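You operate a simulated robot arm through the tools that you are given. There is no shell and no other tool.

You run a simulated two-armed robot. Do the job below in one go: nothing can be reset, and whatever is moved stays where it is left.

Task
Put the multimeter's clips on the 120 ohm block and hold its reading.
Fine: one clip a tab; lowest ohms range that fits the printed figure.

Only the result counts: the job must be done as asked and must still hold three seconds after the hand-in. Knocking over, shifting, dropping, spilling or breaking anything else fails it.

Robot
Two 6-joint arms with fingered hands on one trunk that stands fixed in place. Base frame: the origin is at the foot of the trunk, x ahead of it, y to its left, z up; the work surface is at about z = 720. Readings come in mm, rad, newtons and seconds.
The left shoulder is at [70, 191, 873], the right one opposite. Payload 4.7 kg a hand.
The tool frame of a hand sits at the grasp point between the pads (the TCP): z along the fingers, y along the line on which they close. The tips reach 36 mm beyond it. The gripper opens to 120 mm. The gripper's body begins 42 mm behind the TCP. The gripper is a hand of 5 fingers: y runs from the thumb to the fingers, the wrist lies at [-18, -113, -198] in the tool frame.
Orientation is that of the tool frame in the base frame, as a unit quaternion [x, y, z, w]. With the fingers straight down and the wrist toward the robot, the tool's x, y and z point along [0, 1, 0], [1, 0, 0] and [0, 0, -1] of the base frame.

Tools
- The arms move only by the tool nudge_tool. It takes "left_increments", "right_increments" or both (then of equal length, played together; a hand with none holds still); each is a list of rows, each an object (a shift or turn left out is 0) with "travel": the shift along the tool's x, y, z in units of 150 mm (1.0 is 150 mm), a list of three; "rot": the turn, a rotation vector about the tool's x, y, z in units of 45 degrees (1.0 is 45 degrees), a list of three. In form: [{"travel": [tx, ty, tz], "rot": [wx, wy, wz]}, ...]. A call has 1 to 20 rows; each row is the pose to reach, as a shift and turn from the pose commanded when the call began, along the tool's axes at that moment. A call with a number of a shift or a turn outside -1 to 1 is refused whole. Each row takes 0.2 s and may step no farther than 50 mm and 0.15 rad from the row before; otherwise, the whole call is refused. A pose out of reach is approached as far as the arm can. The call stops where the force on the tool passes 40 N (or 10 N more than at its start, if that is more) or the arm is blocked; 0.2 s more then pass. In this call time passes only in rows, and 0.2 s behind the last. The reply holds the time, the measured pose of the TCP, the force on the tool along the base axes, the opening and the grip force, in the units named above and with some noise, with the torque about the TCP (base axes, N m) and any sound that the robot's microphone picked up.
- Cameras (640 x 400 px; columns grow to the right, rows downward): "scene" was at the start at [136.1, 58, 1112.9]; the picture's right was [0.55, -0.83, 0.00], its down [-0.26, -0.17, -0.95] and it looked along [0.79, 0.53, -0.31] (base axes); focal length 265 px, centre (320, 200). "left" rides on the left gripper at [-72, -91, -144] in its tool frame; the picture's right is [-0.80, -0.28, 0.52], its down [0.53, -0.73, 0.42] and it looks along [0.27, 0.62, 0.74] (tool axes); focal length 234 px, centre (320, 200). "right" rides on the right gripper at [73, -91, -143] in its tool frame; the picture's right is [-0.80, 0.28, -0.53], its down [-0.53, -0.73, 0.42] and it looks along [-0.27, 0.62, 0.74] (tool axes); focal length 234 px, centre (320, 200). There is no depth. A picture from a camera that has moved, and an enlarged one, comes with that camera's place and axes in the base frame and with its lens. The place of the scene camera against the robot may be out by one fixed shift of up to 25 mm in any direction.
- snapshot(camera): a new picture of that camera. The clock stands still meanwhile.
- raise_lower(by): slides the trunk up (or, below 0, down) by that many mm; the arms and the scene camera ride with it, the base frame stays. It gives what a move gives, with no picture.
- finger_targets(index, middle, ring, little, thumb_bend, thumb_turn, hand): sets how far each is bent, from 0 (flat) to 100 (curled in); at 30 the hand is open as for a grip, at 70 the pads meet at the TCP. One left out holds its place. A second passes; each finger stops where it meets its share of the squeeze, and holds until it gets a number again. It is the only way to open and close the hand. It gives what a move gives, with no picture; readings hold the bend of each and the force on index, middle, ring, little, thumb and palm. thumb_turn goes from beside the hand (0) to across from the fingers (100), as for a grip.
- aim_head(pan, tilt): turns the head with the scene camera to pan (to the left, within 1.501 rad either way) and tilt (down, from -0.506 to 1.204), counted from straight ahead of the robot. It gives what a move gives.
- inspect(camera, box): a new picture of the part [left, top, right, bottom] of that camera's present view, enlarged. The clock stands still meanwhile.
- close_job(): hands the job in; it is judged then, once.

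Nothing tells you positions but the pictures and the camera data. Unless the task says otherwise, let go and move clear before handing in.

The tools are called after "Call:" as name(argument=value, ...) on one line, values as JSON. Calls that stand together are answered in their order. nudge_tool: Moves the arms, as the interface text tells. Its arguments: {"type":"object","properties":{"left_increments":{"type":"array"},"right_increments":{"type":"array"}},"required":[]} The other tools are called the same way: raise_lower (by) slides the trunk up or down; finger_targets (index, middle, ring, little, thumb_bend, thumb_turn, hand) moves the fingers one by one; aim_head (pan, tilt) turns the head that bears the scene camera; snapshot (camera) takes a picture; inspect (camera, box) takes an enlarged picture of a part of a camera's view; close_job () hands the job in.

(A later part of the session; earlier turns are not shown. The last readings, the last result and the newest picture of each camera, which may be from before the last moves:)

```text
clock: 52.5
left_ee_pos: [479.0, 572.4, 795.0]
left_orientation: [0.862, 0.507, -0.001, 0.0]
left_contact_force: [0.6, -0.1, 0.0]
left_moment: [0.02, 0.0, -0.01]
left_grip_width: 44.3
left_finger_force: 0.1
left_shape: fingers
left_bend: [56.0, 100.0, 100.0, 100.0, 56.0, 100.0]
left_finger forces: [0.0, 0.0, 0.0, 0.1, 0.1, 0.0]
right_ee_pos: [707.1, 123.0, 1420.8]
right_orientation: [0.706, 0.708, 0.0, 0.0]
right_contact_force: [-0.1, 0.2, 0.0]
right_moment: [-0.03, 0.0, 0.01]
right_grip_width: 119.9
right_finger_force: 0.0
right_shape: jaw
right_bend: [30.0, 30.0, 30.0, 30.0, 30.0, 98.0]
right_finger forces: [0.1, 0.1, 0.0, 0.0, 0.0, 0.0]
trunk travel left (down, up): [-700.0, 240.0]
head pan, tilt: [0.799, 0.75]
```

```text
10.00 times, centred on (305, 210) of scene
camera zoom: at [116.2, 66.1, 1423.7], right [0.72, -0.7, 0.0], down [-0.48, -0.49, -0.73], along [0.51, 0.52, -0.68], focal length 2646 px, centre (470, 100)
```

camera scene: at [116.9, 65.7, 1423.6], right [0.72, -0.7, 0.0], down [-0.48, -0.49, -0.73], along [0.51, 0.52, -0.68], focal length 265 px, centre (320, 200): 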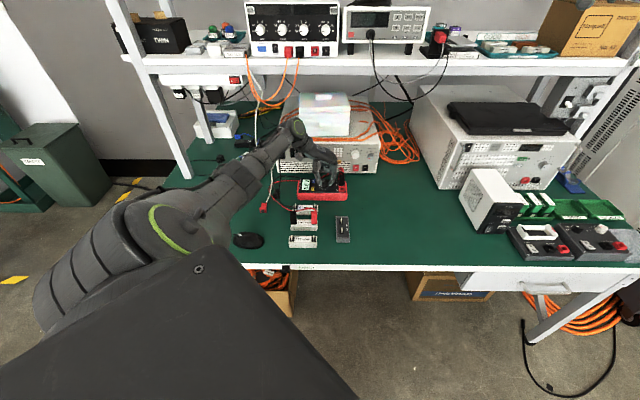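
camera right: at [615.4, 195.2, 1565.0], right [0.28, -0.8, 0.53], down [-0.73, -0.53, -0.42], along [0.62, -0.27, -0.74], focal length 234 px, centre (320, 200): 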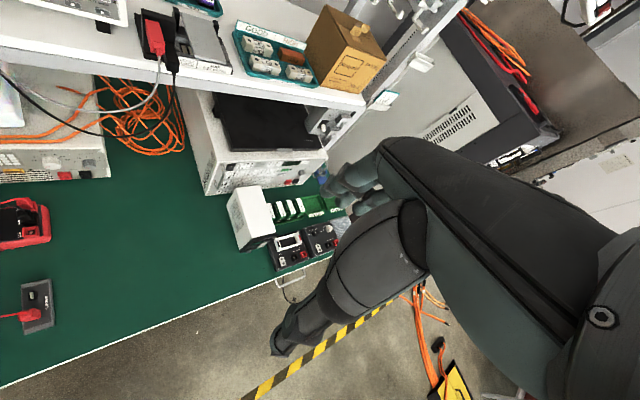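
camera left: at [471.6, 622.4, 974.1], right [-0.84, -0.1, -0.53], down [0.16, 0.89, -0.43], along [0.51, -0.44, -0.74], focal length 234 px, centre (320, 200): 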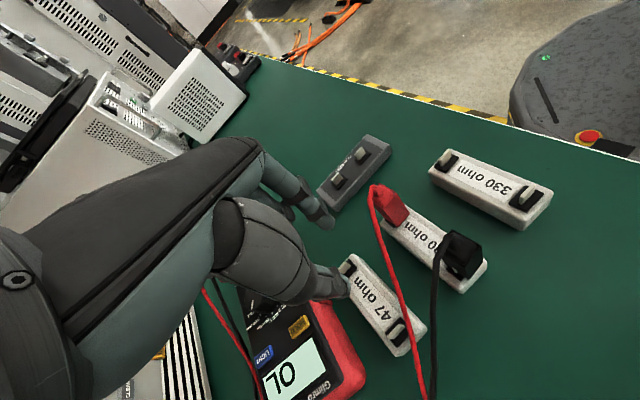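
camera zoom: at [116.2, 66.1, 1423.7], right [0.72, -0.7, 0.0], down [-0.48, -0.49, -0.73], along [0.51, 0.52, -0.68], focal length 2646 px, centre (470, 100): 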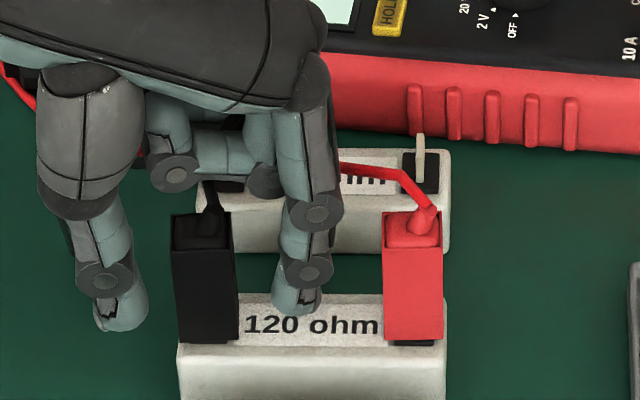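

Call:
finger_targets(hand="left", index=71, thumb_bend=71)

Call:
nudge_tool(left_increments=[{"travel": [0, 0, -0.05]}, {"travel": [0, 0, -0.1]}, {"travel": [0, 0, -0.18]}])

Call:
inspect(camera="left", box=[310, 215, 370, 275])

Call:
inspect(camera="scene", box=[287, 202, 317, 232])

```text
clock: 53.5
left_ee_pos: [479.9, 573.4, 793.7]
left_orientation: [0.862, 0.507, 0.0, 0.0]
left_contact_force: [0.0, -0.3, -1.0]
left_moment: [0.03, 0.03, 0.03]
left_grip_width: 17.6
left_finger_force: 5.7
left_shape: fingers
left_bend: [65.0, 100.0, 100.0, 100.0, 66.0, 100.0]
left_finger forces: [6.3, 0.0, 0.0, 0.1, 6.5, 0.1]
right_ee_pos: [706.8, 123.0, 1420.0]
right_orientation: [0.707, 0.708, 0.0, 0.0]
right_contact_force: [0.3, -0.2, -0.2]
right_moment: [0.05, 0.01, -0.01]
right_grip_width: 120.0
right_finger_force: 0.2
right_shape: jaw
right_bend: [30.0, 30.0, 30.0, 30.0, 30.0, 98.0]
right_finger forces: [0.1, 0.1, 0.1, 0.1, 0.1, 0.0]
trunk travel left (down, up): [-700.0, 240.0]
head pan, tilt: [0.799, 0.75]
```

```text
clock: 54.3
left_ee_pos: [479.6, 572.1, 823.3]
left_orientation: [0.862, 0.508, 0.0, 0.001]
left_contact_force: [-0.2, -0.1, -0.7]
left_moment: [0.0, 0.0, 0.0]
left_grip_width: 17.6
left_finger_force: 6.6
left_shape: fingers
left_bend: [65.0, 100.0, 100.0, 100.0, 66.0, 100.0]
left_finger forces: [6.4, 0.0, 0.0, 0.0, 6.4, 0.0]
right_ee_pos: [706.9, 123.3, 1420.3]
right_orientation: [0.707, 0.707, 0.001, 0.0]
right_contact_force: [-0.1, -1.0, 0.0]
right_moment: [-0.05, -0.04, 0.01]
right_grip_width: 119.7
right_finger_force: 0.0
right_shape: jaw
right_bend: [30.0, 30.0, 30.0, 30.0, 30.0, 98.0]
right_finger forces: [0.0, 0.0, 0.1, 0.0, 0.1, 0.1]
trunk travel left (down, up): [-700.0, 240.0]
head pan, tilt: [0.799, 0.75]
```

```text
6.67 times, centred on (340, 245) of left
camera zoom: at [365.6, 553.4, 966.2], right [-0.63, -0.57, -0.53], down [-0.38, 0.82, -0.43], along [0.67, -0.07, -0.74], focal length 1561 px, centre (187, -100)
```

zoom: 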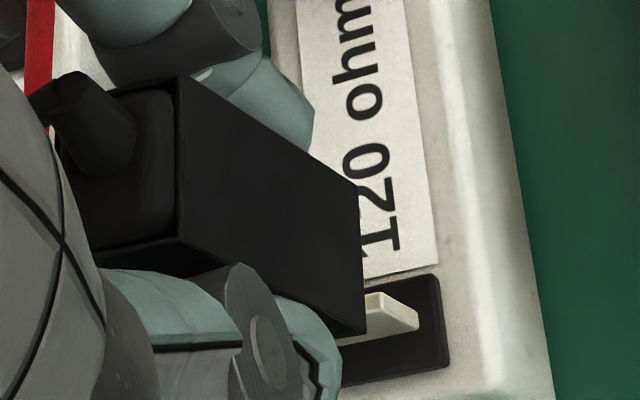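

```text
13.33 times, centred on (302, 217) of scene
camera zoom: at [115.9, 65.8, 1423.6], right [0.72, -0.7, 0.0], down [-0.48, -0.49, -0.73], along [0.51, 0.52, -0.68], focal length 3528 px, centre (560, -27)
```

zoom: 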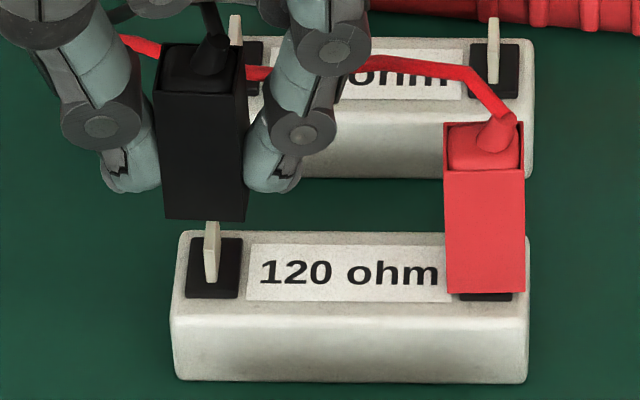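

The black clip is lifted and the bare tab is visible. I'll correct its yaw by 5° and move it back about 2 mm, then check again before lowering.

Call:
nudge_tool(left_increments=[{"travel": [0.0109, 0.008, 0], "rot": [0, 0, -0.111]}])

Call:
inspect(camera="left", box=[310, 215, 370, 275])

Call:
inspect(camera="scene", box=[287, 202, 317, 232])

```text
clock: 54.7
left_ee_pos: [482.4, 574.3, 823.0]
left_orientation: [0.839, 0.545, 0.0, 0.0]
left_contact_force: [-0.1, 0.1, -0.2]
left_moment: [0.03, -0.03, -0.02]
left_grip_width: 17.7
left_finger_force: 6.2
left_shape: fingers
left_bend: [65.0, 100.0, 100.0, 100.0, 66.0, 100.0]
left_finger forces: [6.4, 0.1, 0.1, 0.0, 6.4, 0.0]
right_ee_pos: [706.0, 122.9, 1420.7]
right_orientation: [0.706, 0.708, -0.001, 0.0]
right_contact_force: [0.1, -0.2, -0.2]
right_moment: [0.03, 0.0, -0.01]
right_grip_width: 119.8
right_finger_force: 0.0
right_shape: jaw
right_bend: [30.0, 30.0, 30.0, 30.0, 30.0, 98.0]
right_finger forces: [0.0, 0.1, 0.0, 0.1, 0.1, 0.1]
trunk travel left (down, up): [-700.0, 240.0]
head pan, tilt: [0.799, 0.75]
```

```text
6.67 times, centred on (340, 245) of left
camera zoom: at [369.2, 544.9, 966.4], right [-0.58, -0.62, -0.52], down [-0.45, 0.78, -0.43], along [0.68, -0.01, -0.74], focal length 1561 px, centre (187, -100)
```

zoom: 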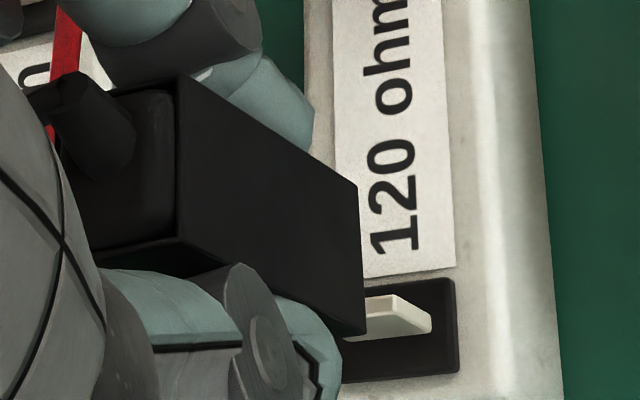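

```text
13.33 times, centred on (302, 217) of scene
camera zoom: at [115.8, 66.0, 1423.7], right [0.72, -0.7, 0.0], down [-0.48, -0.49, -0.73], along [0.51, 0.52, -0.68], focal length 3528 px, centre (560, -27)
```

zoom: 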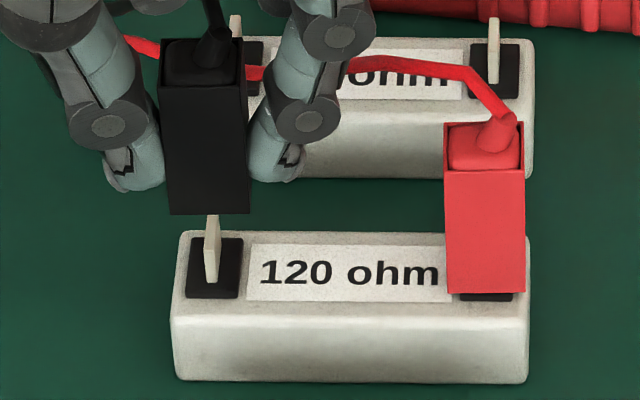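

Call:
nudge_tool(left_increments=[{"travel": [0.0043, -0.0055, 0.04]}, {"travel": [0.0043, -0.0055, 0.08]}, {"travel": [0.0043, -0.0055, 0.12]}])

Call:
inspect(camera="left", box=[310, 215, 370, 275])

Call:
inspect(camera="scene", box=[287, 202, 317, 232])

```text
clock: 55.5
left_ee_pos: [481.2, 574.4, 805.6]
left_orientation: [0.839, 0.544, -0.001, 0.0]
left_contact_force: [0.0, 0.2, 0.4]
left_moment: [-0.02, 0.0, 0.0]
left_grip_width: 17.7
left_finger_force: 6.3
left_shape: fingers
left_bend: [65.0, 100.0, 100.0, 100.0, 66.0, 100.0]
left_finger forces: [6.4, 0.0, 0.0, 0.0, 6.3, 0.0]
right_ee_pos: [705.8, 123.8, 1420.9]
right_orientation: [0.707, 0.707, 0.0, 0.0]
right_contact_force: [-0.3, 0.7, 0.0]
right_moment: [-0.05, 0.04, -0.01]
right_grip_width: 119.9
right_finger_force: 0.0
right_shape: jaw
right_bend: [30.0, 30.0, 30.0, 30.0, 30.0, 98.0]
right_finger forces: [0.1, 0.0, 0.0, 0.0, 0.0, 0.0]
trunk travel left (down, up): [-700.0, 240.0]
head pan, tilt: [0.799, 0.75]
```

```text
6.67 times, centred on (340, 245) of left
camera zoom: at [368.9, 546.5, 948.8], right [-0.58, -0.62, -0.52], down [-0.45, 0.78, -0.42], along [0.68, -0.01, -0.74], focal length 1561 px, centre (187, -100)
```

zoom: 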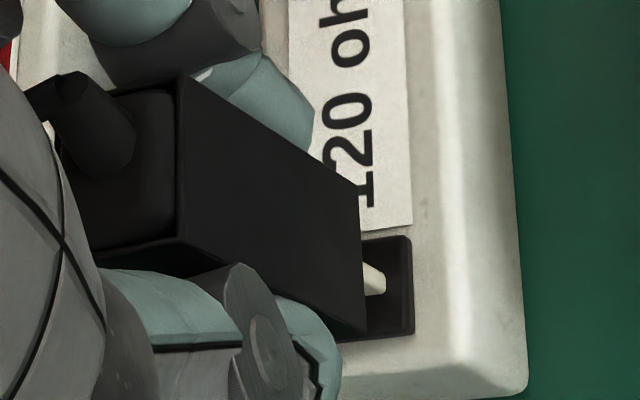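

```text
13.33 times, centred on (302, 217) of scene
camera zoom: at [116.3, 66.2, 1423.6], right [0.72, -0.7, 0.0], down [-0.48, -0.49, -0.73], along [0.51, 0.52, -0.68], focal length 3528 px, centre (560, -27)
```

zoom: 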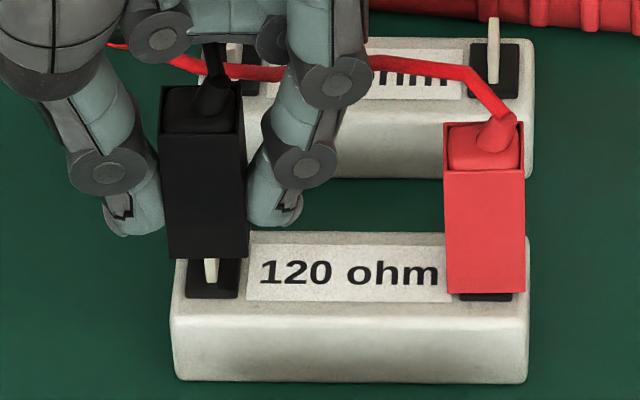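

Call:
nudge_tool(left_increments=[{"travel": [-0.0099, -0.0039, 0.015]}, {"travel": [-0.0099, -0.0039, 0.033]}])

Call:
inspect(camera="left", box=[310, 215, 370, 275])

Call:
inspect(camera="scene", box=[287, 202, 317, 232])

Call:
inspect(camera="scene", box=[290, 165, 350, 210])

```text
clock: 56.1
left_ee_pos: [479.5, 572.7, 799.6]
left_orientation: [0.839, 0.544, 0.0, -0.001]
left_contact_force: [-0.8, 0.3, 0.4]
left_moment: [0.01, 0.0, -0.03]
left_grip_width: 17.9
left_finger_force: 6.2
left_shape: fingers
left_bend: [65.0, 100.0, 100.0, 100.0, 66.0, 100.0]
left_finger forces: [6.5, 0.0, 0.0, 0.0, 6.3, 0.0]
right_ee_pos: [706.7, 124.4, 1420.1]
right_orientation: [0.706, 0.708, 0.0, 0.001]
right_contact_force: [-0.4, -0.9, 1.1]
right_moment: [-0.02, -0.02, -0.04]
right_grip_width: 119.9
right_finger_force: 0.1
right_shape: jaw
right_bend: [30.0, 30.0, 30.0, 30.0, 30.0, 98.0]
right_finger forces: [0.0, 0.0, 0.1, 0.0, 0.1, 0.1]
trunk travel left (down, up): [-700.0, 240.0]
head pan, tilt: [0.799, 0.75]
```

```text
6.67 times, centred on (340, 245) of left
camera zoom: at [367.6, 545.1, 943.1], right [-0.58, -0.62, -0.52], down [-0.45, 0.78, -0.43], along [0.68, -0.01, -0.74], focal length 1561 px, centre (187, -100)
```

zoom: 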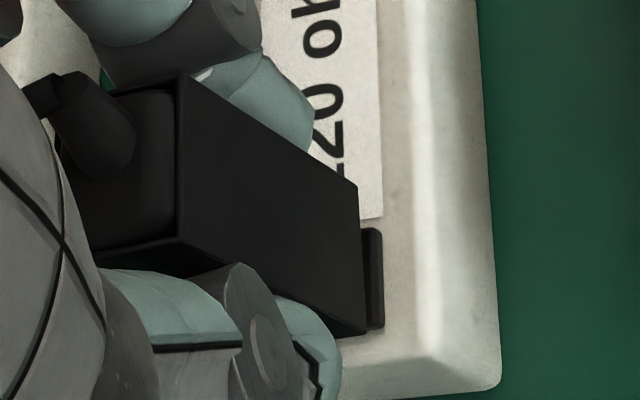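

```text
13.33 times, centred on (302, 217) of scene
camera zoom: at [116.2, 66.2, 1423.6], right [0.72, -0.7, 0.0], down [-0.48, -0.49, -0.73], along [0.51, 0.52, -0.68], focal length 3528 px, centre (560, -27)
```

zoom: 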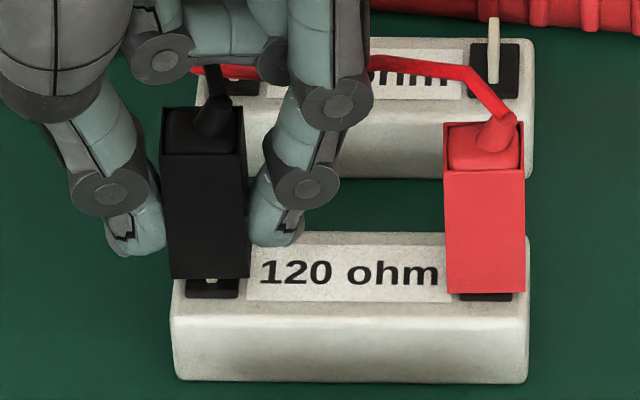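

```text
8.89 times, centred on (320, 188) of scene
camera zoom: at [116.2, 66.2, 1423.6], right [0.72, -0.7, 0.0], down [-0.48, -0.49, -0.73], along [0.51, 0.52, -0.68], focal length 2352 px, centre (320, 311)
```

zoom: 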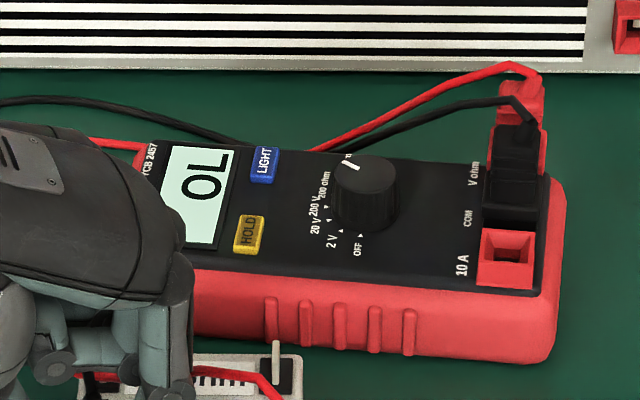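

Call:
nudge_tool(left_increments=[{"travel": [-0.003, -0.001, 0.012]}, {"travel": [-0.003, -0.001, 0.024]}])

Call:
inspect(camera="scene", box=[287, 202, 317, 232])

Call:
inspect(camera="scene", box=[290, 165, 350, 210])

Call:
inspect(camera="left", box=[310, 215, 370, 275])

```text
clock: 56.7
left_ee_pos: [478.9, 573.8, 795.3]
left_orientation: [0.839, 0.543, -0.001, 0.0]
left_contact_force: [-0.4, -0.3, -0.1]
left_moment: [-0.01, 0.03, 0.03]
left_grip_width: 17.8
left_finger_force: 7.0
left_shape: fingers
left_bend: [65.0, 100.0, 100.0, 100.0, 66.0, 100.0]
left_finger forces: [6.3, 0.1, 0.0, 0.0, 6.6, 0.0]
right_ee_pos: [705.7, 123.7, 1420.6]
right_orientation: [0.706, 0.708, 0.0, 0.0]
right_contact_force: [-0.7, -0.1, -0.2]
right_moment: [0.0, -0.01, -0.01]
right_grip_width: 119.9
right_finger_force: 0.1
right_shape: jaw
right_bend: [30.0, 30.0, 30.0, 30.0, 30.0, 98.0]
right_finger forces: [0.0, 0.0, 0.0, 0.0, 0.0, 0.1]
trunk travel left (down, up): [-700.0, 240.0]
head pan, tilt: [0.799, 0.75]
```

```text
13.33 times, centred on (302, 217) of scene
camera zoom: at [116.1, 66.1, 1423.6], right [0.72, -0.7, 0.0], down [-0.48, -0.49, -0.73], along [0.51, 0.52, -0.68], focal length 3528 px, centre (560, -27)
```

zoom: 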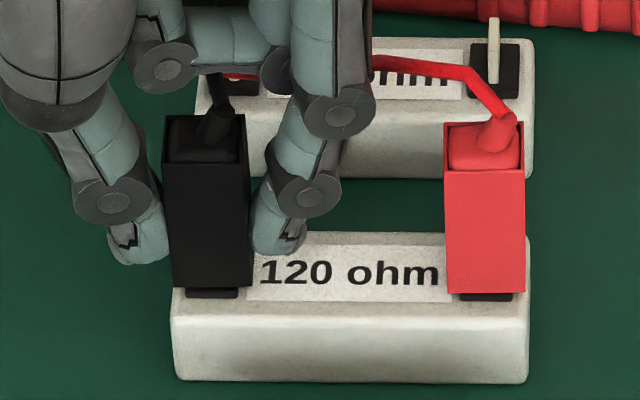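

```text
8.89 times, centred on (320, 188) of scene
camera zoom: at [116.1, 66.1, 1423.6], right [0.72, -0.7, 0.0], down [-0.48, -0.49, -0.73], along [0.51, 0.52, -0.68], focal length 2352 px, centre (320, 311)
```

zoom: 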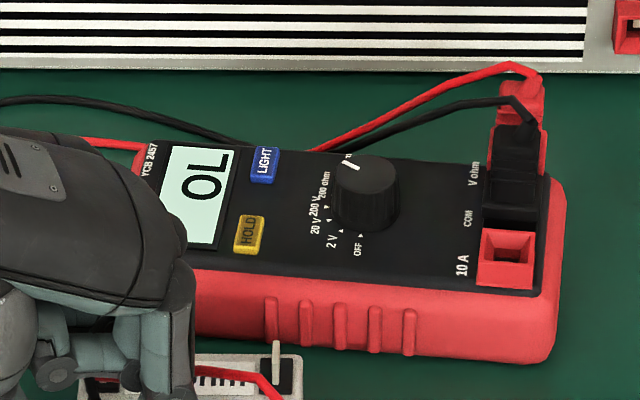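

```text
6.67 times, centred on (340, 245) of left
camera zoom: at [367.9, 544.8, 940.0], right [-0.58, -0.62, -0.52], down [-0.45, 0.78, -0.43], along [0.68, -0.01, -0.74], focal length 1561 px, centre (187, -100)
```

zoom: 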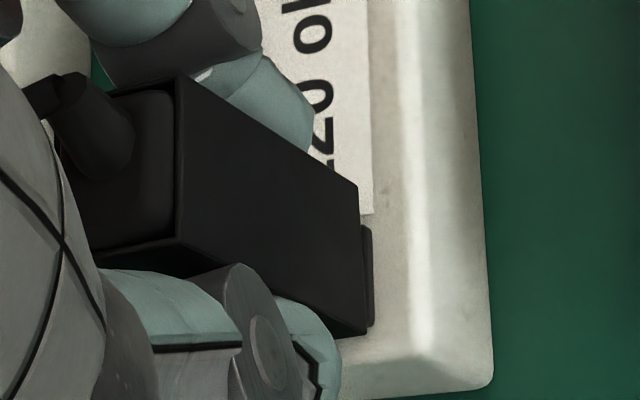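

Call:
finger_targets(hand="left", index=57, thumb_bend=57)

Call:
inspect(camera="scene", box=[290, 165, 350, 210])

Call:
inspect(camera="scene", box=[287, 202, 317, 232])

```text
clock: 57.7
left_ee_pos: [480.4, 572.8, 796.2]
left_orientation: [0.839, 0.544, 0.0, 0.0]
left_contact_force: [0.3, -0.8, 0.0]
left_moment: [-0.01, 0.02, -0.06]
left_grip_width: 44.3
left_finger_force: 0.0
left_shape: fingers
left_bend: [56.0, 100.0, 100.0, 100.0, 56.0, 100.0]
left_finger forces: [0.0, 0.0, 0.0, 0.0, 0.0, 0.0]
right_ee_pos: [705.8, 124.1, 1419.5]
right_orientation: [0.707, 0.708, -0.001, 0.001]
right_contact_force: [0.0, 0.0, -0.7]
right_moment: [-0.01, 0.01, 0.01]
right_grip_width: 119.8
right_finger_force: 0.1
right_shape: jaw
right_bend: [30.0, 30.0, 30.0, 30.0, 30.0, 98.0]
right_finger forces: [0.0, 0.0, 0.1, 0.0, 0.0, 0.0]
trunk travel left (down, up): [-700.0, 240.0]
head pan, tilt: [0.799, 0.75]
```

```text
8.89 times, centred on (320, 188) of scene
camera zoom: at [116.1, 66.1, 1423.6], right [0.72, -0.7, 0.0], down [-0.48, -0.49, -0.73], along [0.51, 0.52, -0.68], focal length 2352 px, centre (320, 311)
```

zoom: 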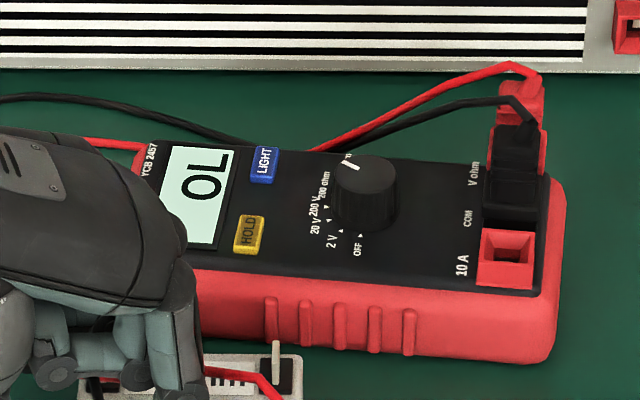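

```text
13.33 times, centred on (302, 217) of scene
camera zoom: at [116.1, 66.1, 1423.6], right [0.72, -0.7, 0.0], down [-0.48, -0.49, -0.73], along [0.51, 0.52, -0.68], focal length 3528 px, centre (560, -27)
```

zoom: 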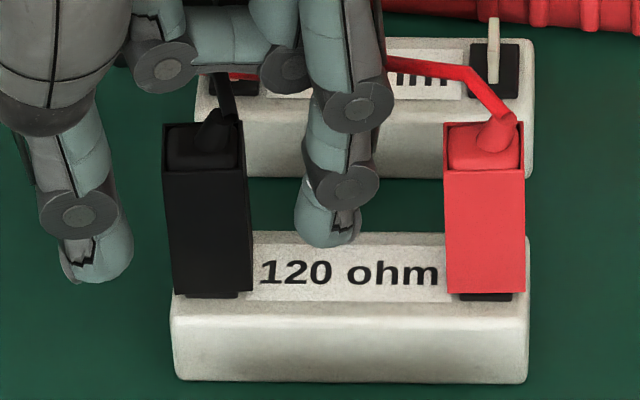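

The reading is still OL after release, and the black clip shifted a little as the fingers opened. I'll lift away and go back to the rear viewpoint to see exactly how it now sits.

Call:
nudge_tool(left_increments=[{"travel": [0, 0, -0.2]}, {"travel": [0, 0, -0.4]}, {"travel": [0, 0, -0.62]}, {"travel": [0.037, 0.084, -0.62], "rot": [0, 0, 0.127]}, {"travel": [0.074, 0.167, -0.62], "rot": [0, 0, 0.254]}, {"travel": [0.111, 0.251, -0.62], "rot": [0, 0, 0.381]}, {"travel": [0.149, 0.334, -0.62], "rot": [0, 0, 0.509]}, {"travel": [0.186, 0.418, -0.62], "rot": [0, 0, 0.636]}, {"travel": [0.223, 0.501, -0.62], "rot": [0, 0, 0.763]}, {"travel": [0.26, 0.585, -0.62], "rot": [0, 0, 0.89]}, {"travel": [0.26, 0.585, -0.45], "rot": [0, 0, 0.89]}, {"travel": [0.26, 0.585, -0.25], "rot": [0, 0, 0.89]}])

Call:
inspect(camera="left", box=[360, 170, 500, 300])

Call:
inspect(camera="left", box=[425, 220, 495, 290])

Call:
inspect(camera="left", box=[365, 175, 425, 235])

```text
clock: 60.3
left_ee_pos: [575.2, 573.2, 834.1]
left_orientation: [0.975, 0.223, -0.001, -0.001]
left_contact_force: [0.5, 1.1, -0.4]
left_moment: [0.0, 0.01, 0.03]
left_grip_width: 44.3
left_finger_force: 0.1
left_shape: fingers
left_bend: [56.0, 100.0, 100.0, 100.0, 56.0, 100.0]
left_finger forces: [0.1, 0.0, 0.0, 0.0, 0.0, 0.0]
right_ee_pos: [706.7, 124.1, 1419.7]
right_orientation: [0.706, 0.708, 0.0, -0.001]
right_contact_force: [0.5, -0.1, -0.4]
right_moment: [-0.01, -0.04, 0.01]
right_grip_width: 119.8
right_finger_force: 0.1
right_shape: jaw
right_bend: [30.0, 30.0, 30.0, 30.0, 30.0, 98.0]
right_finger forces: [0.1, 0.1, 0.0, 0.0, 0.1, 0.0]
trunk travel left (down, up): [-700.0, 240.0]
head pan, tilt: [0.799, 0.75]
```

```text
3.08 times, centred on (430, 235) of left
camera zoom: at [471.7, 624.2, 977.5], right [-0.85, -0.1, -0.52], down [0.16, 0.89, -0.43], along [0.51, -0.44, -0.74], focal length 720 px, centre (-18, 92)
```

zoom: 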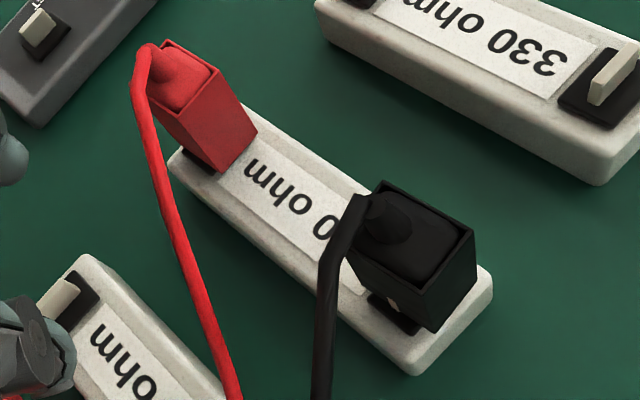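

```text
5.71 times, centred on (460, 255) of left
camera zoom: at [471.7, 624.2, 977.5], right [-0.85, -0.1, -0.52], down [0.16, 0.89, -0.43], along [0.51, -0.44, -0.74], focal length 1338 px, centre (-480, -114)
```

zoom: 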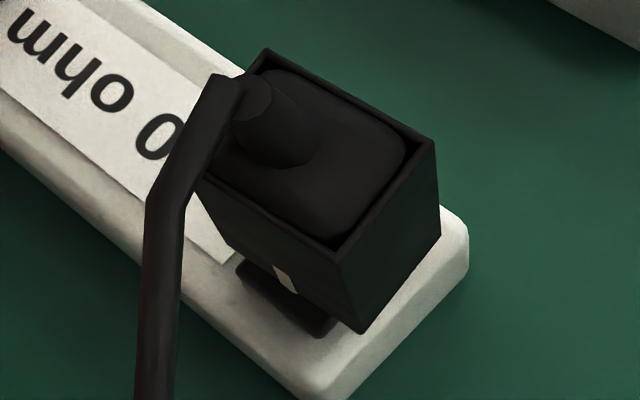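

```text
6.67 times, centred on (395, 205) of left
camera zoom: at [471.7, 624.2, 977.5], right [-0.85, -0.1, -0.52], down [0.16, 0.89, -0.43], along [0.51, -0.44, -0.74], focal length 1561 px, centre (-180, 167)
```

zoom: 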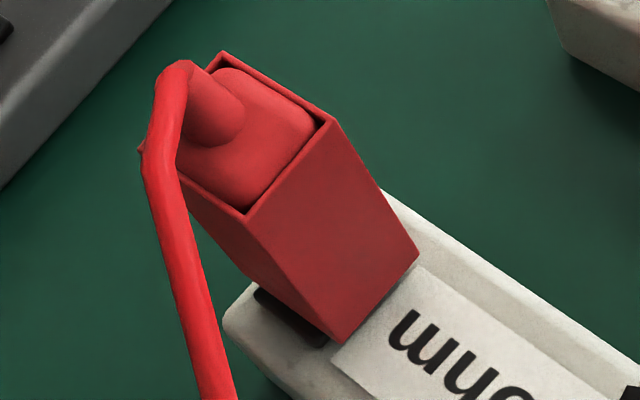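

The black clip slid about 3 mm forward and yawed as it was let go. I'll regrasp it the same way, set it slightly farther back to allow for that slip, and release in smaller steps.

Call:
nudge_tool(left_increments=[{"travel": [0, 0, -0.2]}, {"travel": [0, 0, -0.373]}, {"travel": [-0.082, -0.04, -0.373], "rot": [0, 0, -0.127]}, {"travel": [-0.165, -0.08, -0.373], "rot": [0, 0, -0.254]}, {"travel": [-0.247, -0.12, -0.373], "rot": [0, 0, -0.381]}, {"travel": [-0.33, -0.161, -0.373], "rot": [0, 0, -0.509]}, {"travel": [-0.412, -0.201, -0.373], "rot": [0, 0, -0.636]}, {"travel": [-0.495, -0.241, -0.373], "rot": [0, 0, -0.763]}, {"travel": [-0.577, -0.281, -0.373], "rot": [0, 0, -0.89]}, {"travel": [-0.577, -0.281, -0.2], "rot": [0, 0, -0.89]}, {"travel": [-0.577, -0.281, -0.04], "rot": [0, 0, -0.89]}])

Call:
inspect(camera="left", box=[300, 205, 400, 305])

Call:
inspect(camera="scene", box=[287, 202, 317, 232])

```text
clock: 62.7
left_ee_pos: [479.3, 573.2, 840.4]
left_orientation: [0.839, 0.544, 0.0, 0.001]
left_contact_force: [1.0, -0.1, 0.0]
left_moment: [-0.03, 0.01, -0.01]
left_grip_width: 44.2
left_finger_force: 0.1
left_shape: fingers
left_bend: [56.0, 100.0, 100.0, 100.0, 56.0, 100.0]
left_finger forces: [0.1, 0.0, 0.1, 0.1, 0.0, 0.0]
right_ee_pos: [706.3, 125.0, 1419.7]
right_orientation: [0.706, 0.708, -0.001, 0.0]
right_contact_force: [-0.5, -0.3, -1.0]
right_moment: [-0.02, 0.02, 0.01]
right_grip_width: 120.0
right_finger_force: 0.1
right_shape: jaw
right_bend: [30.0, 30.0, 30.0, 30.0, 30.0, 98.0]
right_finger forces: [0.0, 0.0, 0.1, 0.0, 0.1, 0.0]
trunk travel left (down, up): [-700.0, 240.0]
head pan, tilt: [0.799, 0.75]
```

```text
4.00 times, centred on (350, 255) of left
camera zoom: at [368.0, 545.1, 984.2], right [-0.58, -0.62, -0.52], down [-0.45, 0.78, -0.43], along [0.68, -0.01, -0.74], focal length 937 px, centre (200, -20)
```

zoom: 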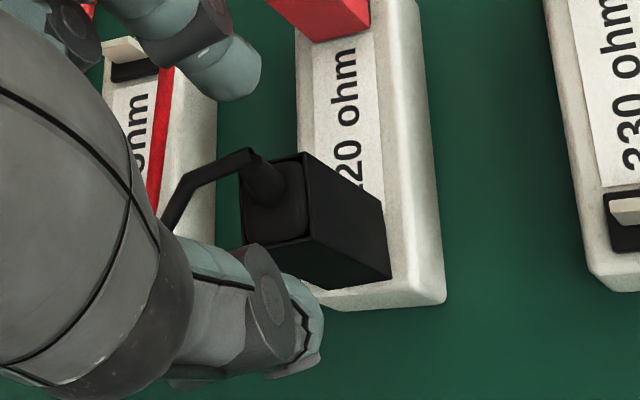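

```text
13.33 times, centred on (302, 217) of scene
camera zoom: at [116.3, 66.6, 1423.7], right [0.72, -0.7, 0.0], down [-0.48, -0.49, -0.73], along [0.51, 0.52, -0.68], focal length 3528 px, centre (560, -27)
```

zoom: 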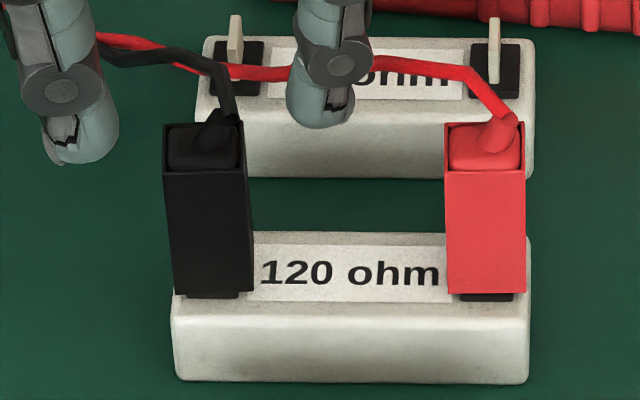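

Call:
nudge_tool(left_increments=[{"travel": [0.002, -0.006, 0.1]}, {"travel": [0.002, -0.006, 0.2]}, {"travel": [0.002, -0.006, 0.3]}])

Call:
finger_targets(hand="left", index=71, thumb_bend=71)

Call:
inspect(camera="left", box=[310, 215, 370, 275])

Call:
inspect(camera="scene", box=[287, 202, 317, 232])

```text
clock: 63.5
left_ee_pos: [479.4, 573.7, 796.1]
left_orientation: [0.839, 0.544, 0.0, 0.0]
left_contact_force: [-0.6, 0.2, 0.5]
left_moment: [-0.01, -0.05, 0.01]
left_grip_width: 44.3
left_finger_force: 0.1
left_shape: fingers
left_bend: [56.0, 100.0, 100.0, 100.0, 56.0, 100.0]
left_finger forces: [0.0, 0.0, 0.0, 0.0, 0.1, 0.0]
right_ee_pos: [706.5, 123.2, 1420.4]
right_orientation: [0.706, 0.708, 0.0, 0.0]
right_contact_force: [-0.3, 0.3, 0.8]
right_moment: [0.0, 0.01, -0.03]
right_grip_width: 119.8
right_finger_force: 0.1
right_shape: jaw
right_bend: [30.0, 30.0, 30.0, 30.0, 30.0, 98.0]
right_finger forces: [0.0, 0.0, 0.1, 0.0, 0.0, 0.0]
trunk travel left (down, up): [-700.0, 240.0]
head pan, tilt: [0.799, 0.75]
```

```text
clock: 64.5
left_ee_pos: [478.5, 576.0, 795.7]
left_orientation: [0.839, 0.545, 0.001, 0.0]
left_contact_force: [0.4, -0.6, -0.1]
left_moment: [0.0, 0.0, 0.02]
left_grip_width: 17.4
left_finger_force: 6.3
left_shape: fingers
left_bend: [64.0, 100.0, 100.0, 100.0, 66.0, 100.0]
left_finger forces: [6.3, 0.0, 0.0, 0.1, 6.2, 0.0]
right_ee_pos: [706.6, 124.1, 1420.5]
right_orientation: [0.707, 0.708, 0.0, 0.001]
right_contact_force: [0.9, -0.3, -0.2]
right_moment: [-0.03, 0.0, -0.01]
right_grip_width: 119.9
right_finger_force: 0.1
right_shape: jaw
right_bend: [30.0, 30.0, 30.0, 30.0, 30.0, 98.0]
right_finger forces: [0.0, 0.1, 0.0, 0.0, 0.0, 0.0]
trunk travel left (down, up): [-700.0, 240.0]
head pan, tilt: [0.799, 0.75]
```

```text
6.67 times, centred on (340, 245) of left
camera zoom: at [366.7, 546.1, 940.0], right [-0.58, -0.62, -0.52], down [-0.45, 0.78, -0.43], along [0.68, -0.01, -0.74], focal length 1561 px, centre (187, -100)
```

zoom: 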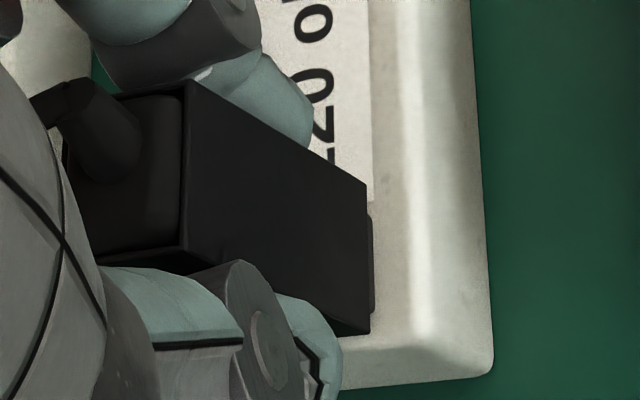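

```text
13.33 times, centred on (302, 217) of scene
camera zoom: at [116.1, 66.1, 1423.6], right [0.72, -0.7, 0.0], down [-0.48, -0.49, -0.73], along [0.51, 0.52, -0.68], focal length 3528 px, centre (560, -27)
```

zoom: 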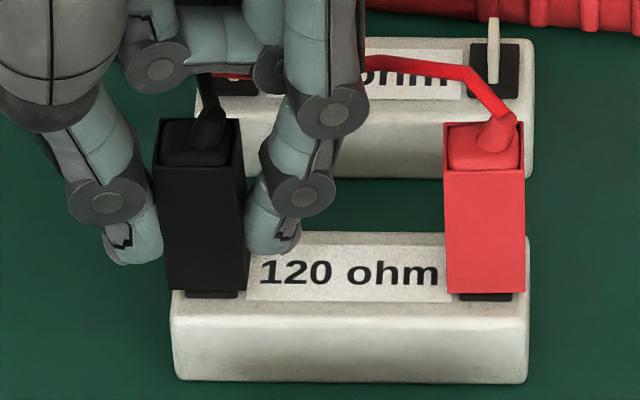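

I see now that the block's slight rotation in the picture misled my earlier fore-aft estimate. With that corrected, the clip needs about 2.6 mm more backward and 1.4 mm to the right. I'll lift, shift, and lower again.

Call:
nudge_tool(left_increments=[{"travel": [0, 0, -0.08]}, {"travel": [0, 0, -0.15]}, {"travel": [0.0127, 0.015, -0.15]}, {"travel": [0.0127, 0.015, -0.07]}])

Call:
inspect(camera="left", box=[310, 215, 370, 275])

Call:
inspect(camera="scene", box=[287, 202, 317, 232])

```text
clock: 65.5
left_ee_pos: [479.8, 574.5, 804.7]
left_orientation: [0.839, 0.545, -0.001, 0.0]
left_contact_force: [0.1, 0.4, -0.8]
left_moment: [0.0, -0.02, -0.03]
left_grip_width: 17.9
left_finger_force: 6.7
left_shape: fingers
left_bend: [64.0, 100.0, 100.0, 100.0, 66.0, 100.0]
left_finger forces: [6.3, 0.0, 0.0, 0.0, 6.4, 0.0]
right_ee_pos: [706.4, 124.7, 1420.2]
right_orientation: [0.707, 0.707, 0.0, 0.0]
right_contact_force: [-0.3, -0.1, -0.4]
right_moment: [0.01, 0.01, 0.01]
right_grip_width: 119.5
right_finger_force: 0.1
right_shape: jaw
right_bend: [30.0, 30.0, 30.0, 30.0, 30.0, 98.0]
right_finger forces: [0.1, 0.1, 0.0, 0.0, 0.0, 0.1]
trunk travel left (down, up): [-700.0, 240.0]
head pan, tilt: [0.799, 0.75]
```

```text
6.67 times, centred on (340, 245) of left
camera zoom: at [368.3, 546.6, 949.1], right [-0.58, -0.62, -0.52], down [-0.45, 0.78, -0.42], along [0.67, -0.01, -0.74], focal length 1561 px, centre (187, -100)
```

zoom: 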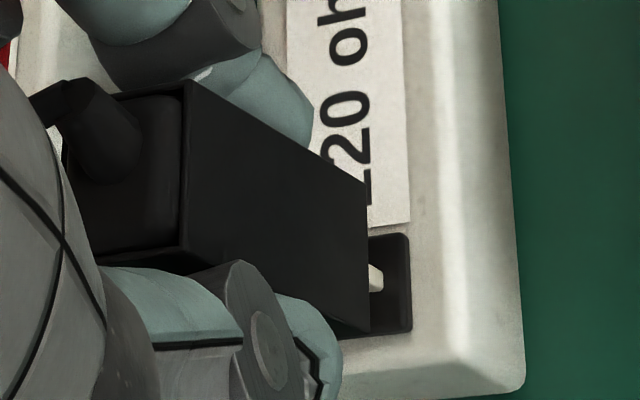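

```text
13.33 times, centred on (302, 217) of scene
camera zoom: at [116.1, 66.4, 1423.7], right [0.72, -0.7, 0.0], down [-0.48, -0.49, -0.73], along [0.51, 0.52, -0.68], focal length 3528 px, centre (560, -27)
```

zoom: 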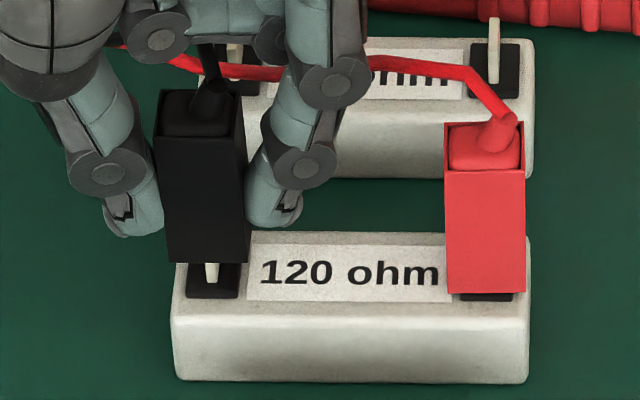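

Call:
nudge_tool(left_increments=[{"travel": [0.005, 0.0055, 0.0]}, {"travel": [0.005, 0.0055, 0.02]}, {"travel": [0.005, 0.0055, 0.04]}, {"travel": [0.005, 0.0055, 0.055]}, {"travel": [0.005, 0.0055, 0.055]}])

Call:
inspect(camera="left", box=[310, 215, 370, 275])

Call:
inspect(camera="scene", box=[287, 202, 317, 232])

Call:
inspect(camera="scene", box=[290, 165, 350, 210])

```text
clock: 66.7
left_ee_pos: [481.7, 574.7, 798.4]
left_orientation: [0.839, 0.545, 0.0, 0.0]
left_contact_force: [-0.8, 0.0, 0.1]
left_moment: [0.03, 0.03, 0.02]
left_grip_width: 17.6
left_finger_force: 6.2
left_shape: fingers
left_bend: [64.0, 100.0, 100.0, 100.0, 66.0, 100.0]
left_finger forces: [5.8, 0.0, 0.0, 0.1, 6.7, 0.0]
right_ee_pos: [706.2, 123.3, 1420.1]
right_orientation: [0.706, 0.708, -0.001, 0.0]
right_contact_force: [-0.6, 0.0, -0.6]
right_moment: [0.02, 0.01, -0.01]
right_grip_width: 119.9
right_finger_force: 0.1
right_shape: jaw
right_bend: [30.0, 30.0, 30.0, 30.0, 30.0, 98.0]
right_finger forces: [0.0, 0.1, 0.1, 0.0, 0.0, 0.0]
trunk travel left (down, up): [-700.0, 240.0]
head pan, tilt: [0.799, 0.75]
```

```text
6.67 times, centred on (340, 245) of left
camera zoom: at [369.5, 546.4, 940.9], right [-0.58, -0.62, -0.52], down [-0.45, 0.78, -0.43], along [0.68, -0.01, -0.74], focal length 1561 px, centre (187, -100)
```

zoom: 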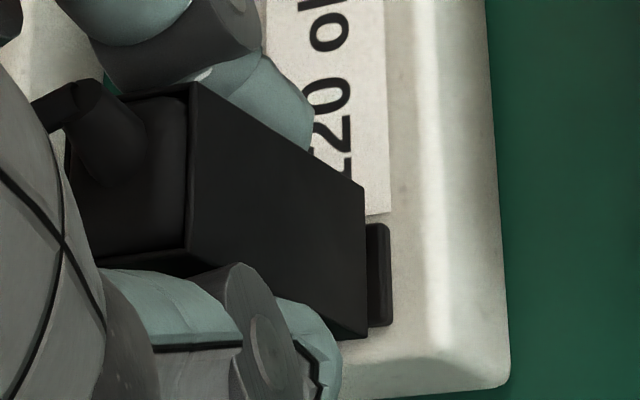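

```text
13.33 times, centred on (302, 217) of scene
camera zoom: at [115.9, 66.0, 1423.7], right [0.72, -0.7, 0.0], down [-0.48, -0.49, -0.73], along [0.51, 0.52, -0.68], focal length 3528 px, centre (560, -27)
```

zoom: 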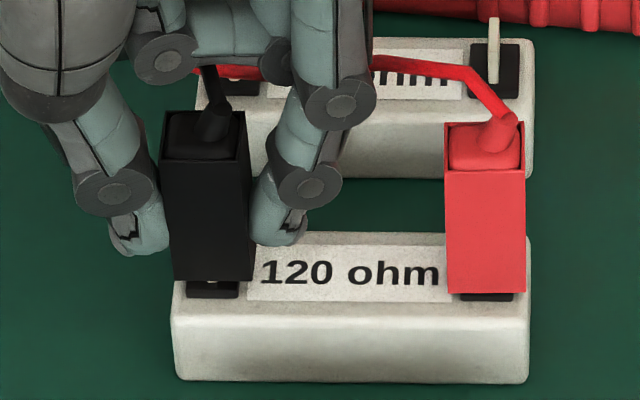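

```text
8.89 times, centred on (320, 188) of scene
camera zoom: at [115.9, 66.0, 1423.7], right [0.72, -0.7, 0.0], down [-0.48, -0.49, -0.73], along [0.51, 0.52, -0.68], focal length 2352 px, centre (320, 311)
```

zoom: 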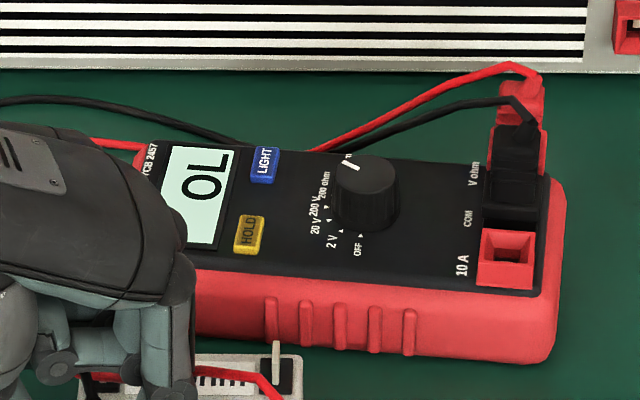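

Call:
nudge_tool(left_increments=[{"travel": [0.0015, -0.0037, 0.0]}, {"travel": [0.0015, -0.0037, 0.004]}])

Call:
finger_targets(hand="left", index=66, thumb_bend=67)

Call:
inspect(camera="scene", box=[287, 202, 317, 232])

Call:
inspect(camera="left", box=[310, 215, 370, 275])

```text
clock: 67.3
left_ee_pos: [481.2, 576.0, 796.9]
left_orientation: [0.839, 0.545, 0.0, 0.001]
left_contact_force: [0.9, -0.2, 0.4]
left_moment: [-0.01, 0.01, -0.02]
left_grip_width: 17.6
left_finger_force: 6.3
left_shape: fingers
left_bend: [64.0, 100.0, 100.0, 100.0, 66.0, 100.0]
left_finger forces: [6.2, 0.0, 0.0, 0.0, 6.5, 0.0]
right_ee_pos: [707.0, 124.0, 1419.2]
right_orientation: [0.706, 0.708, 0.0, 0.0]
right_contact_force: [-0.9, -0.7, 0.4]
right_moment: [0.02, 0.0, -0.01]
right_grip_width: 119.8
right_finger_force: 0.1
right_shape: jaw
right_bend: [30.0, 30.0, 30.0, 30.0, 30.0, 98.0]
right_finger forces: [0.0, 0.0, 0.0, 0.0, 0.1, 0.0]
trunk travel left (down, up): [-700.0, 240.0]
head pan, tilt: [0.799, 0.75]
```

```text
clock: 68.3
left_ee_pos: [481.4, 575.2, 797.5]
left_orientation: [0.839, 0.544, 0.0, 0.0]
left_contact_force: [0.0, 0.5, 0.1]
left_moment: [-0.01, 0.03, -0.01]
left_grip_width: 19.4
left_finger_force: 1.4
left_shape: fingers
left_bend: [65.0, 100.0, 100.0, 100.0, 65.0, 100.0]
left_finger forces: [1.2, 0.0, 0.0, 0.0, 2.0, 0.0]
right_ee_pos: [707.4, 124.1, 1420.5]
right_orientation: [0.706, 0.708, 0.0, 0.0]
right_contact_force: [0.2, 0.2, 0.0]
right_moment: [0.02, -0.02, -0.03]
right_grip_width: 119.9
right_finger_force: 0.0
right_shape: jaw
right_bend: [30.0, 30.0, 30.0, 30.0, 30.0, 98.0]
right_finger forces: [0.0, 0.0, 0.1, 0.0, 0.0, 0.1]
trunk travel left (down, up): [-700.0, 240.0]
head pan, tilt: [0.799, 0.75]
```

```text
13.33 times, centred on (302, 217) of scene
camera zoom: at [116.0, 66.1, 1423.6], right [0.72, -0.7, 0.0], down [-0.48, -0.49, -0.73], along [0.51, 0.52, -0.68], focal length 3528 px, centre (560, -27)
```

zoom: 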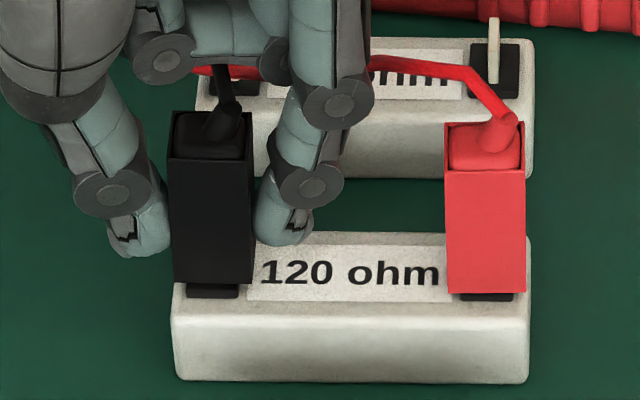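

```text
6.67 times, centred on (340, 245) of left
camera zoom: at [369.4, 546.8, 940.5], right [-0.58, -0.62, -0.52], down [-0.45, 0.78, -0.43], along [0.68, -0.01, -0.74], focal length 1561 px, centre (187, -100)
```

zoom: 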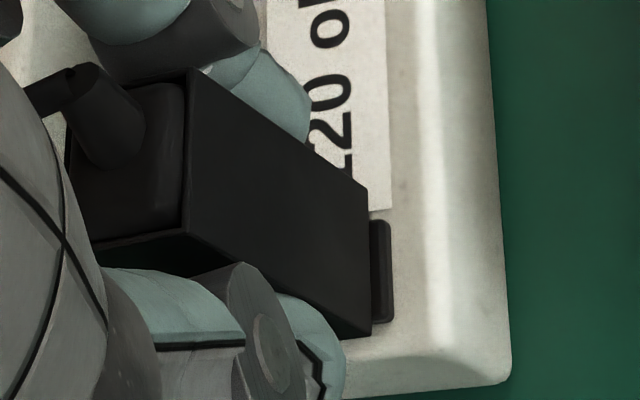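

Call:
finger_targets(hand="left", index=63, thumb_bend=64)

Call:
inspect(camera="scene", box=[287, 202, 317, 232])

Call:
inspect(camera="scene", box=[290, 165, 350, 210])

```text
clock: 69.3
left_ee_pos: [481.4, 575.3, 797.0]
left_orientation: [0.84, 0.543, 0.0, 0.0]
left_contact_force: [-0.4, 0.0, -0.5]
left_moment: [0.0, -0.02, -0.01]
left_grip_width: 22.5
left_finger_force: 0.3
left_shape: fingers
left_bend: [63.0, 100.0, 100.0, 100.0, 64.0, 100.0]
left_finger forces: [0.0, 0.0, 0.0, 0.1, 0.3, 0.0]
right_ee_pos: [705.5, 123.6, 1419.9]
right_orientation: [0.707, 0.708, 0.0, -0.001]
right_contact_force: [1.0, -0.9, 0.1]
right_moment: [-0.04, 0.0, -0.01]
right_grip_width: 119.6
right_finger_force: 0.0
right_shape: jaw
right_bend: [30.0, 30.0, 30.0, 30.0, 30.0, 98.0]
right_finger forces: [0.0, 0.1, 0.0, 0.0, 0.0, 0.1]
trunk travel left (down, up): [-700.0, 240.0]
head pan, tilt: [0.799, 0.75]
```

```text
13.33 times, centred on (302, 217) of scene
camera zoom: at [116.1, 66.1, 1423.6], right [0.72, -0.7, 0.0], down [-0.48, -0.49, -0.73], along [0.51, 0.52, -0.68], focal length 3528 px, centre (560, -27)
```

zoom: 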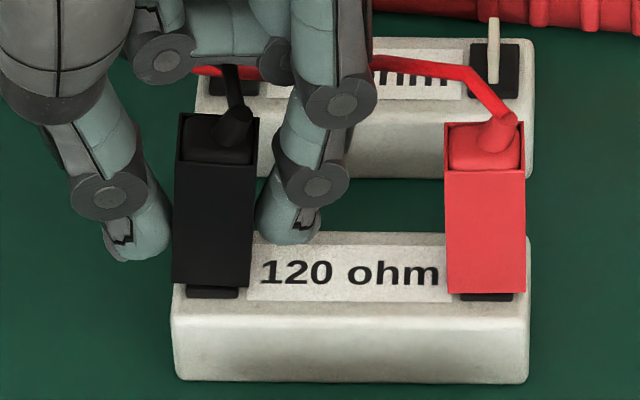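

```text
8.89 times, centred on (320, 188) of scene
camera zoom: at [116.1, 66.1, 1423.6], right [0.72, -0.7, 0.0], down [-0.48, -0.49, -0.73], along [0.51, 0.52, -0.68], focal length 2352 px, centre (320, 311)
```

zoom: 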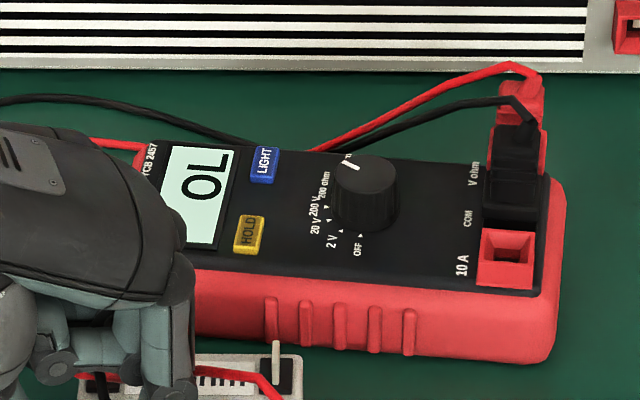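

The black clip is loose on its tab and leaning on my finger, while the red one held firm at release. Red was pushed all the way down before I let go, so I'll regrip black, centre it, and press it fully home before releasing.

Call:
finger_targets(hand="left", index=72, thumb_bend=72)

Call:
inspect(camera="left", box=[310, 215, 370, 275])

Call:
inspect(camera="scene", box=[287, 202, 317, 232])

```text
clock: 70.3
left_ee_pos: [481.5, 576.0, 796.1]
left_orientation: [0.839, 0.544, 0.0, 0.001]
left_contact_force: [0.1, -1.1, 0.0]
left_moment: [0.0, -0.01, 0.0]
left_grip_width: 16.8
left_finger_force: 8.8
left_shape: fingers
left_bend: [71.0, 100.0, 100.0, 100.0, 66.0, 100.0]
left_finger forces: [8.1, 0.0, 0.0, 0.0, 8.2, 0.0]
right_ee_pos: [706.7, 123.5, 1419.7]
right_orientation: [0.706, 0.708, 0.0, 0.0]
right_contact_force: [0.3, -0.6, 0.2]
right_moment: [-0.01, -0.01, 0.0]
right_grip_width: 119.7
right_finger_force: 0.1
right_shape: jaw
right_bend: [30.0, 30.0, 30.0, 30.0, 30.0, 98.0]
right_finger forces: [0.0, 0.0, 0.0, 0.0, 0.0, 0.0]
trunk travel left (down, up): [-700.0, 240.0]
head pan, tilt: [0.799, 0.75]
```

```text
6.67 times, centred on (340, 245) of left
camera zoom: at [369.5, 546.8, 940.5], right [-0.58, -0.62, -0.52], down [-0.45, 0.78, -0.43], along [0.68, -0.01, -0.74], focal length 1561 px, centre (187, -100)
```

zoom: 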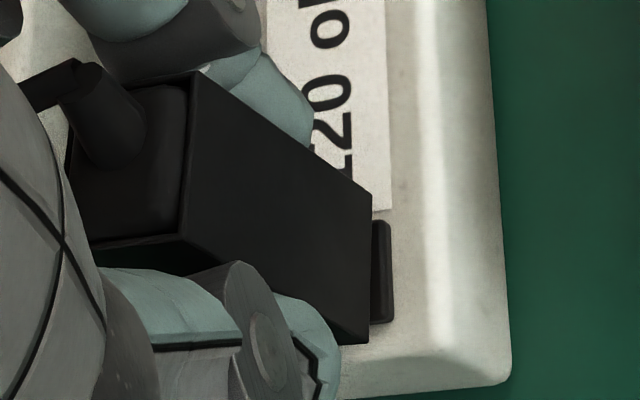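

```text
13.33 times, centred on (302, 217) of scene
camera zoom: at [116.1, 66.1, 1423.6], right [0.72, -0.7, 0.0], down [-0.48, -0.49, -0.73], along [0.51, 0.52, -0.68], focal length 3528 px, centre (560, -27)
```

zoom: 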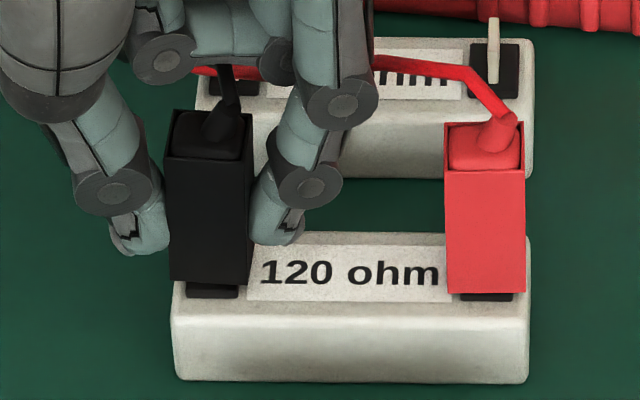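

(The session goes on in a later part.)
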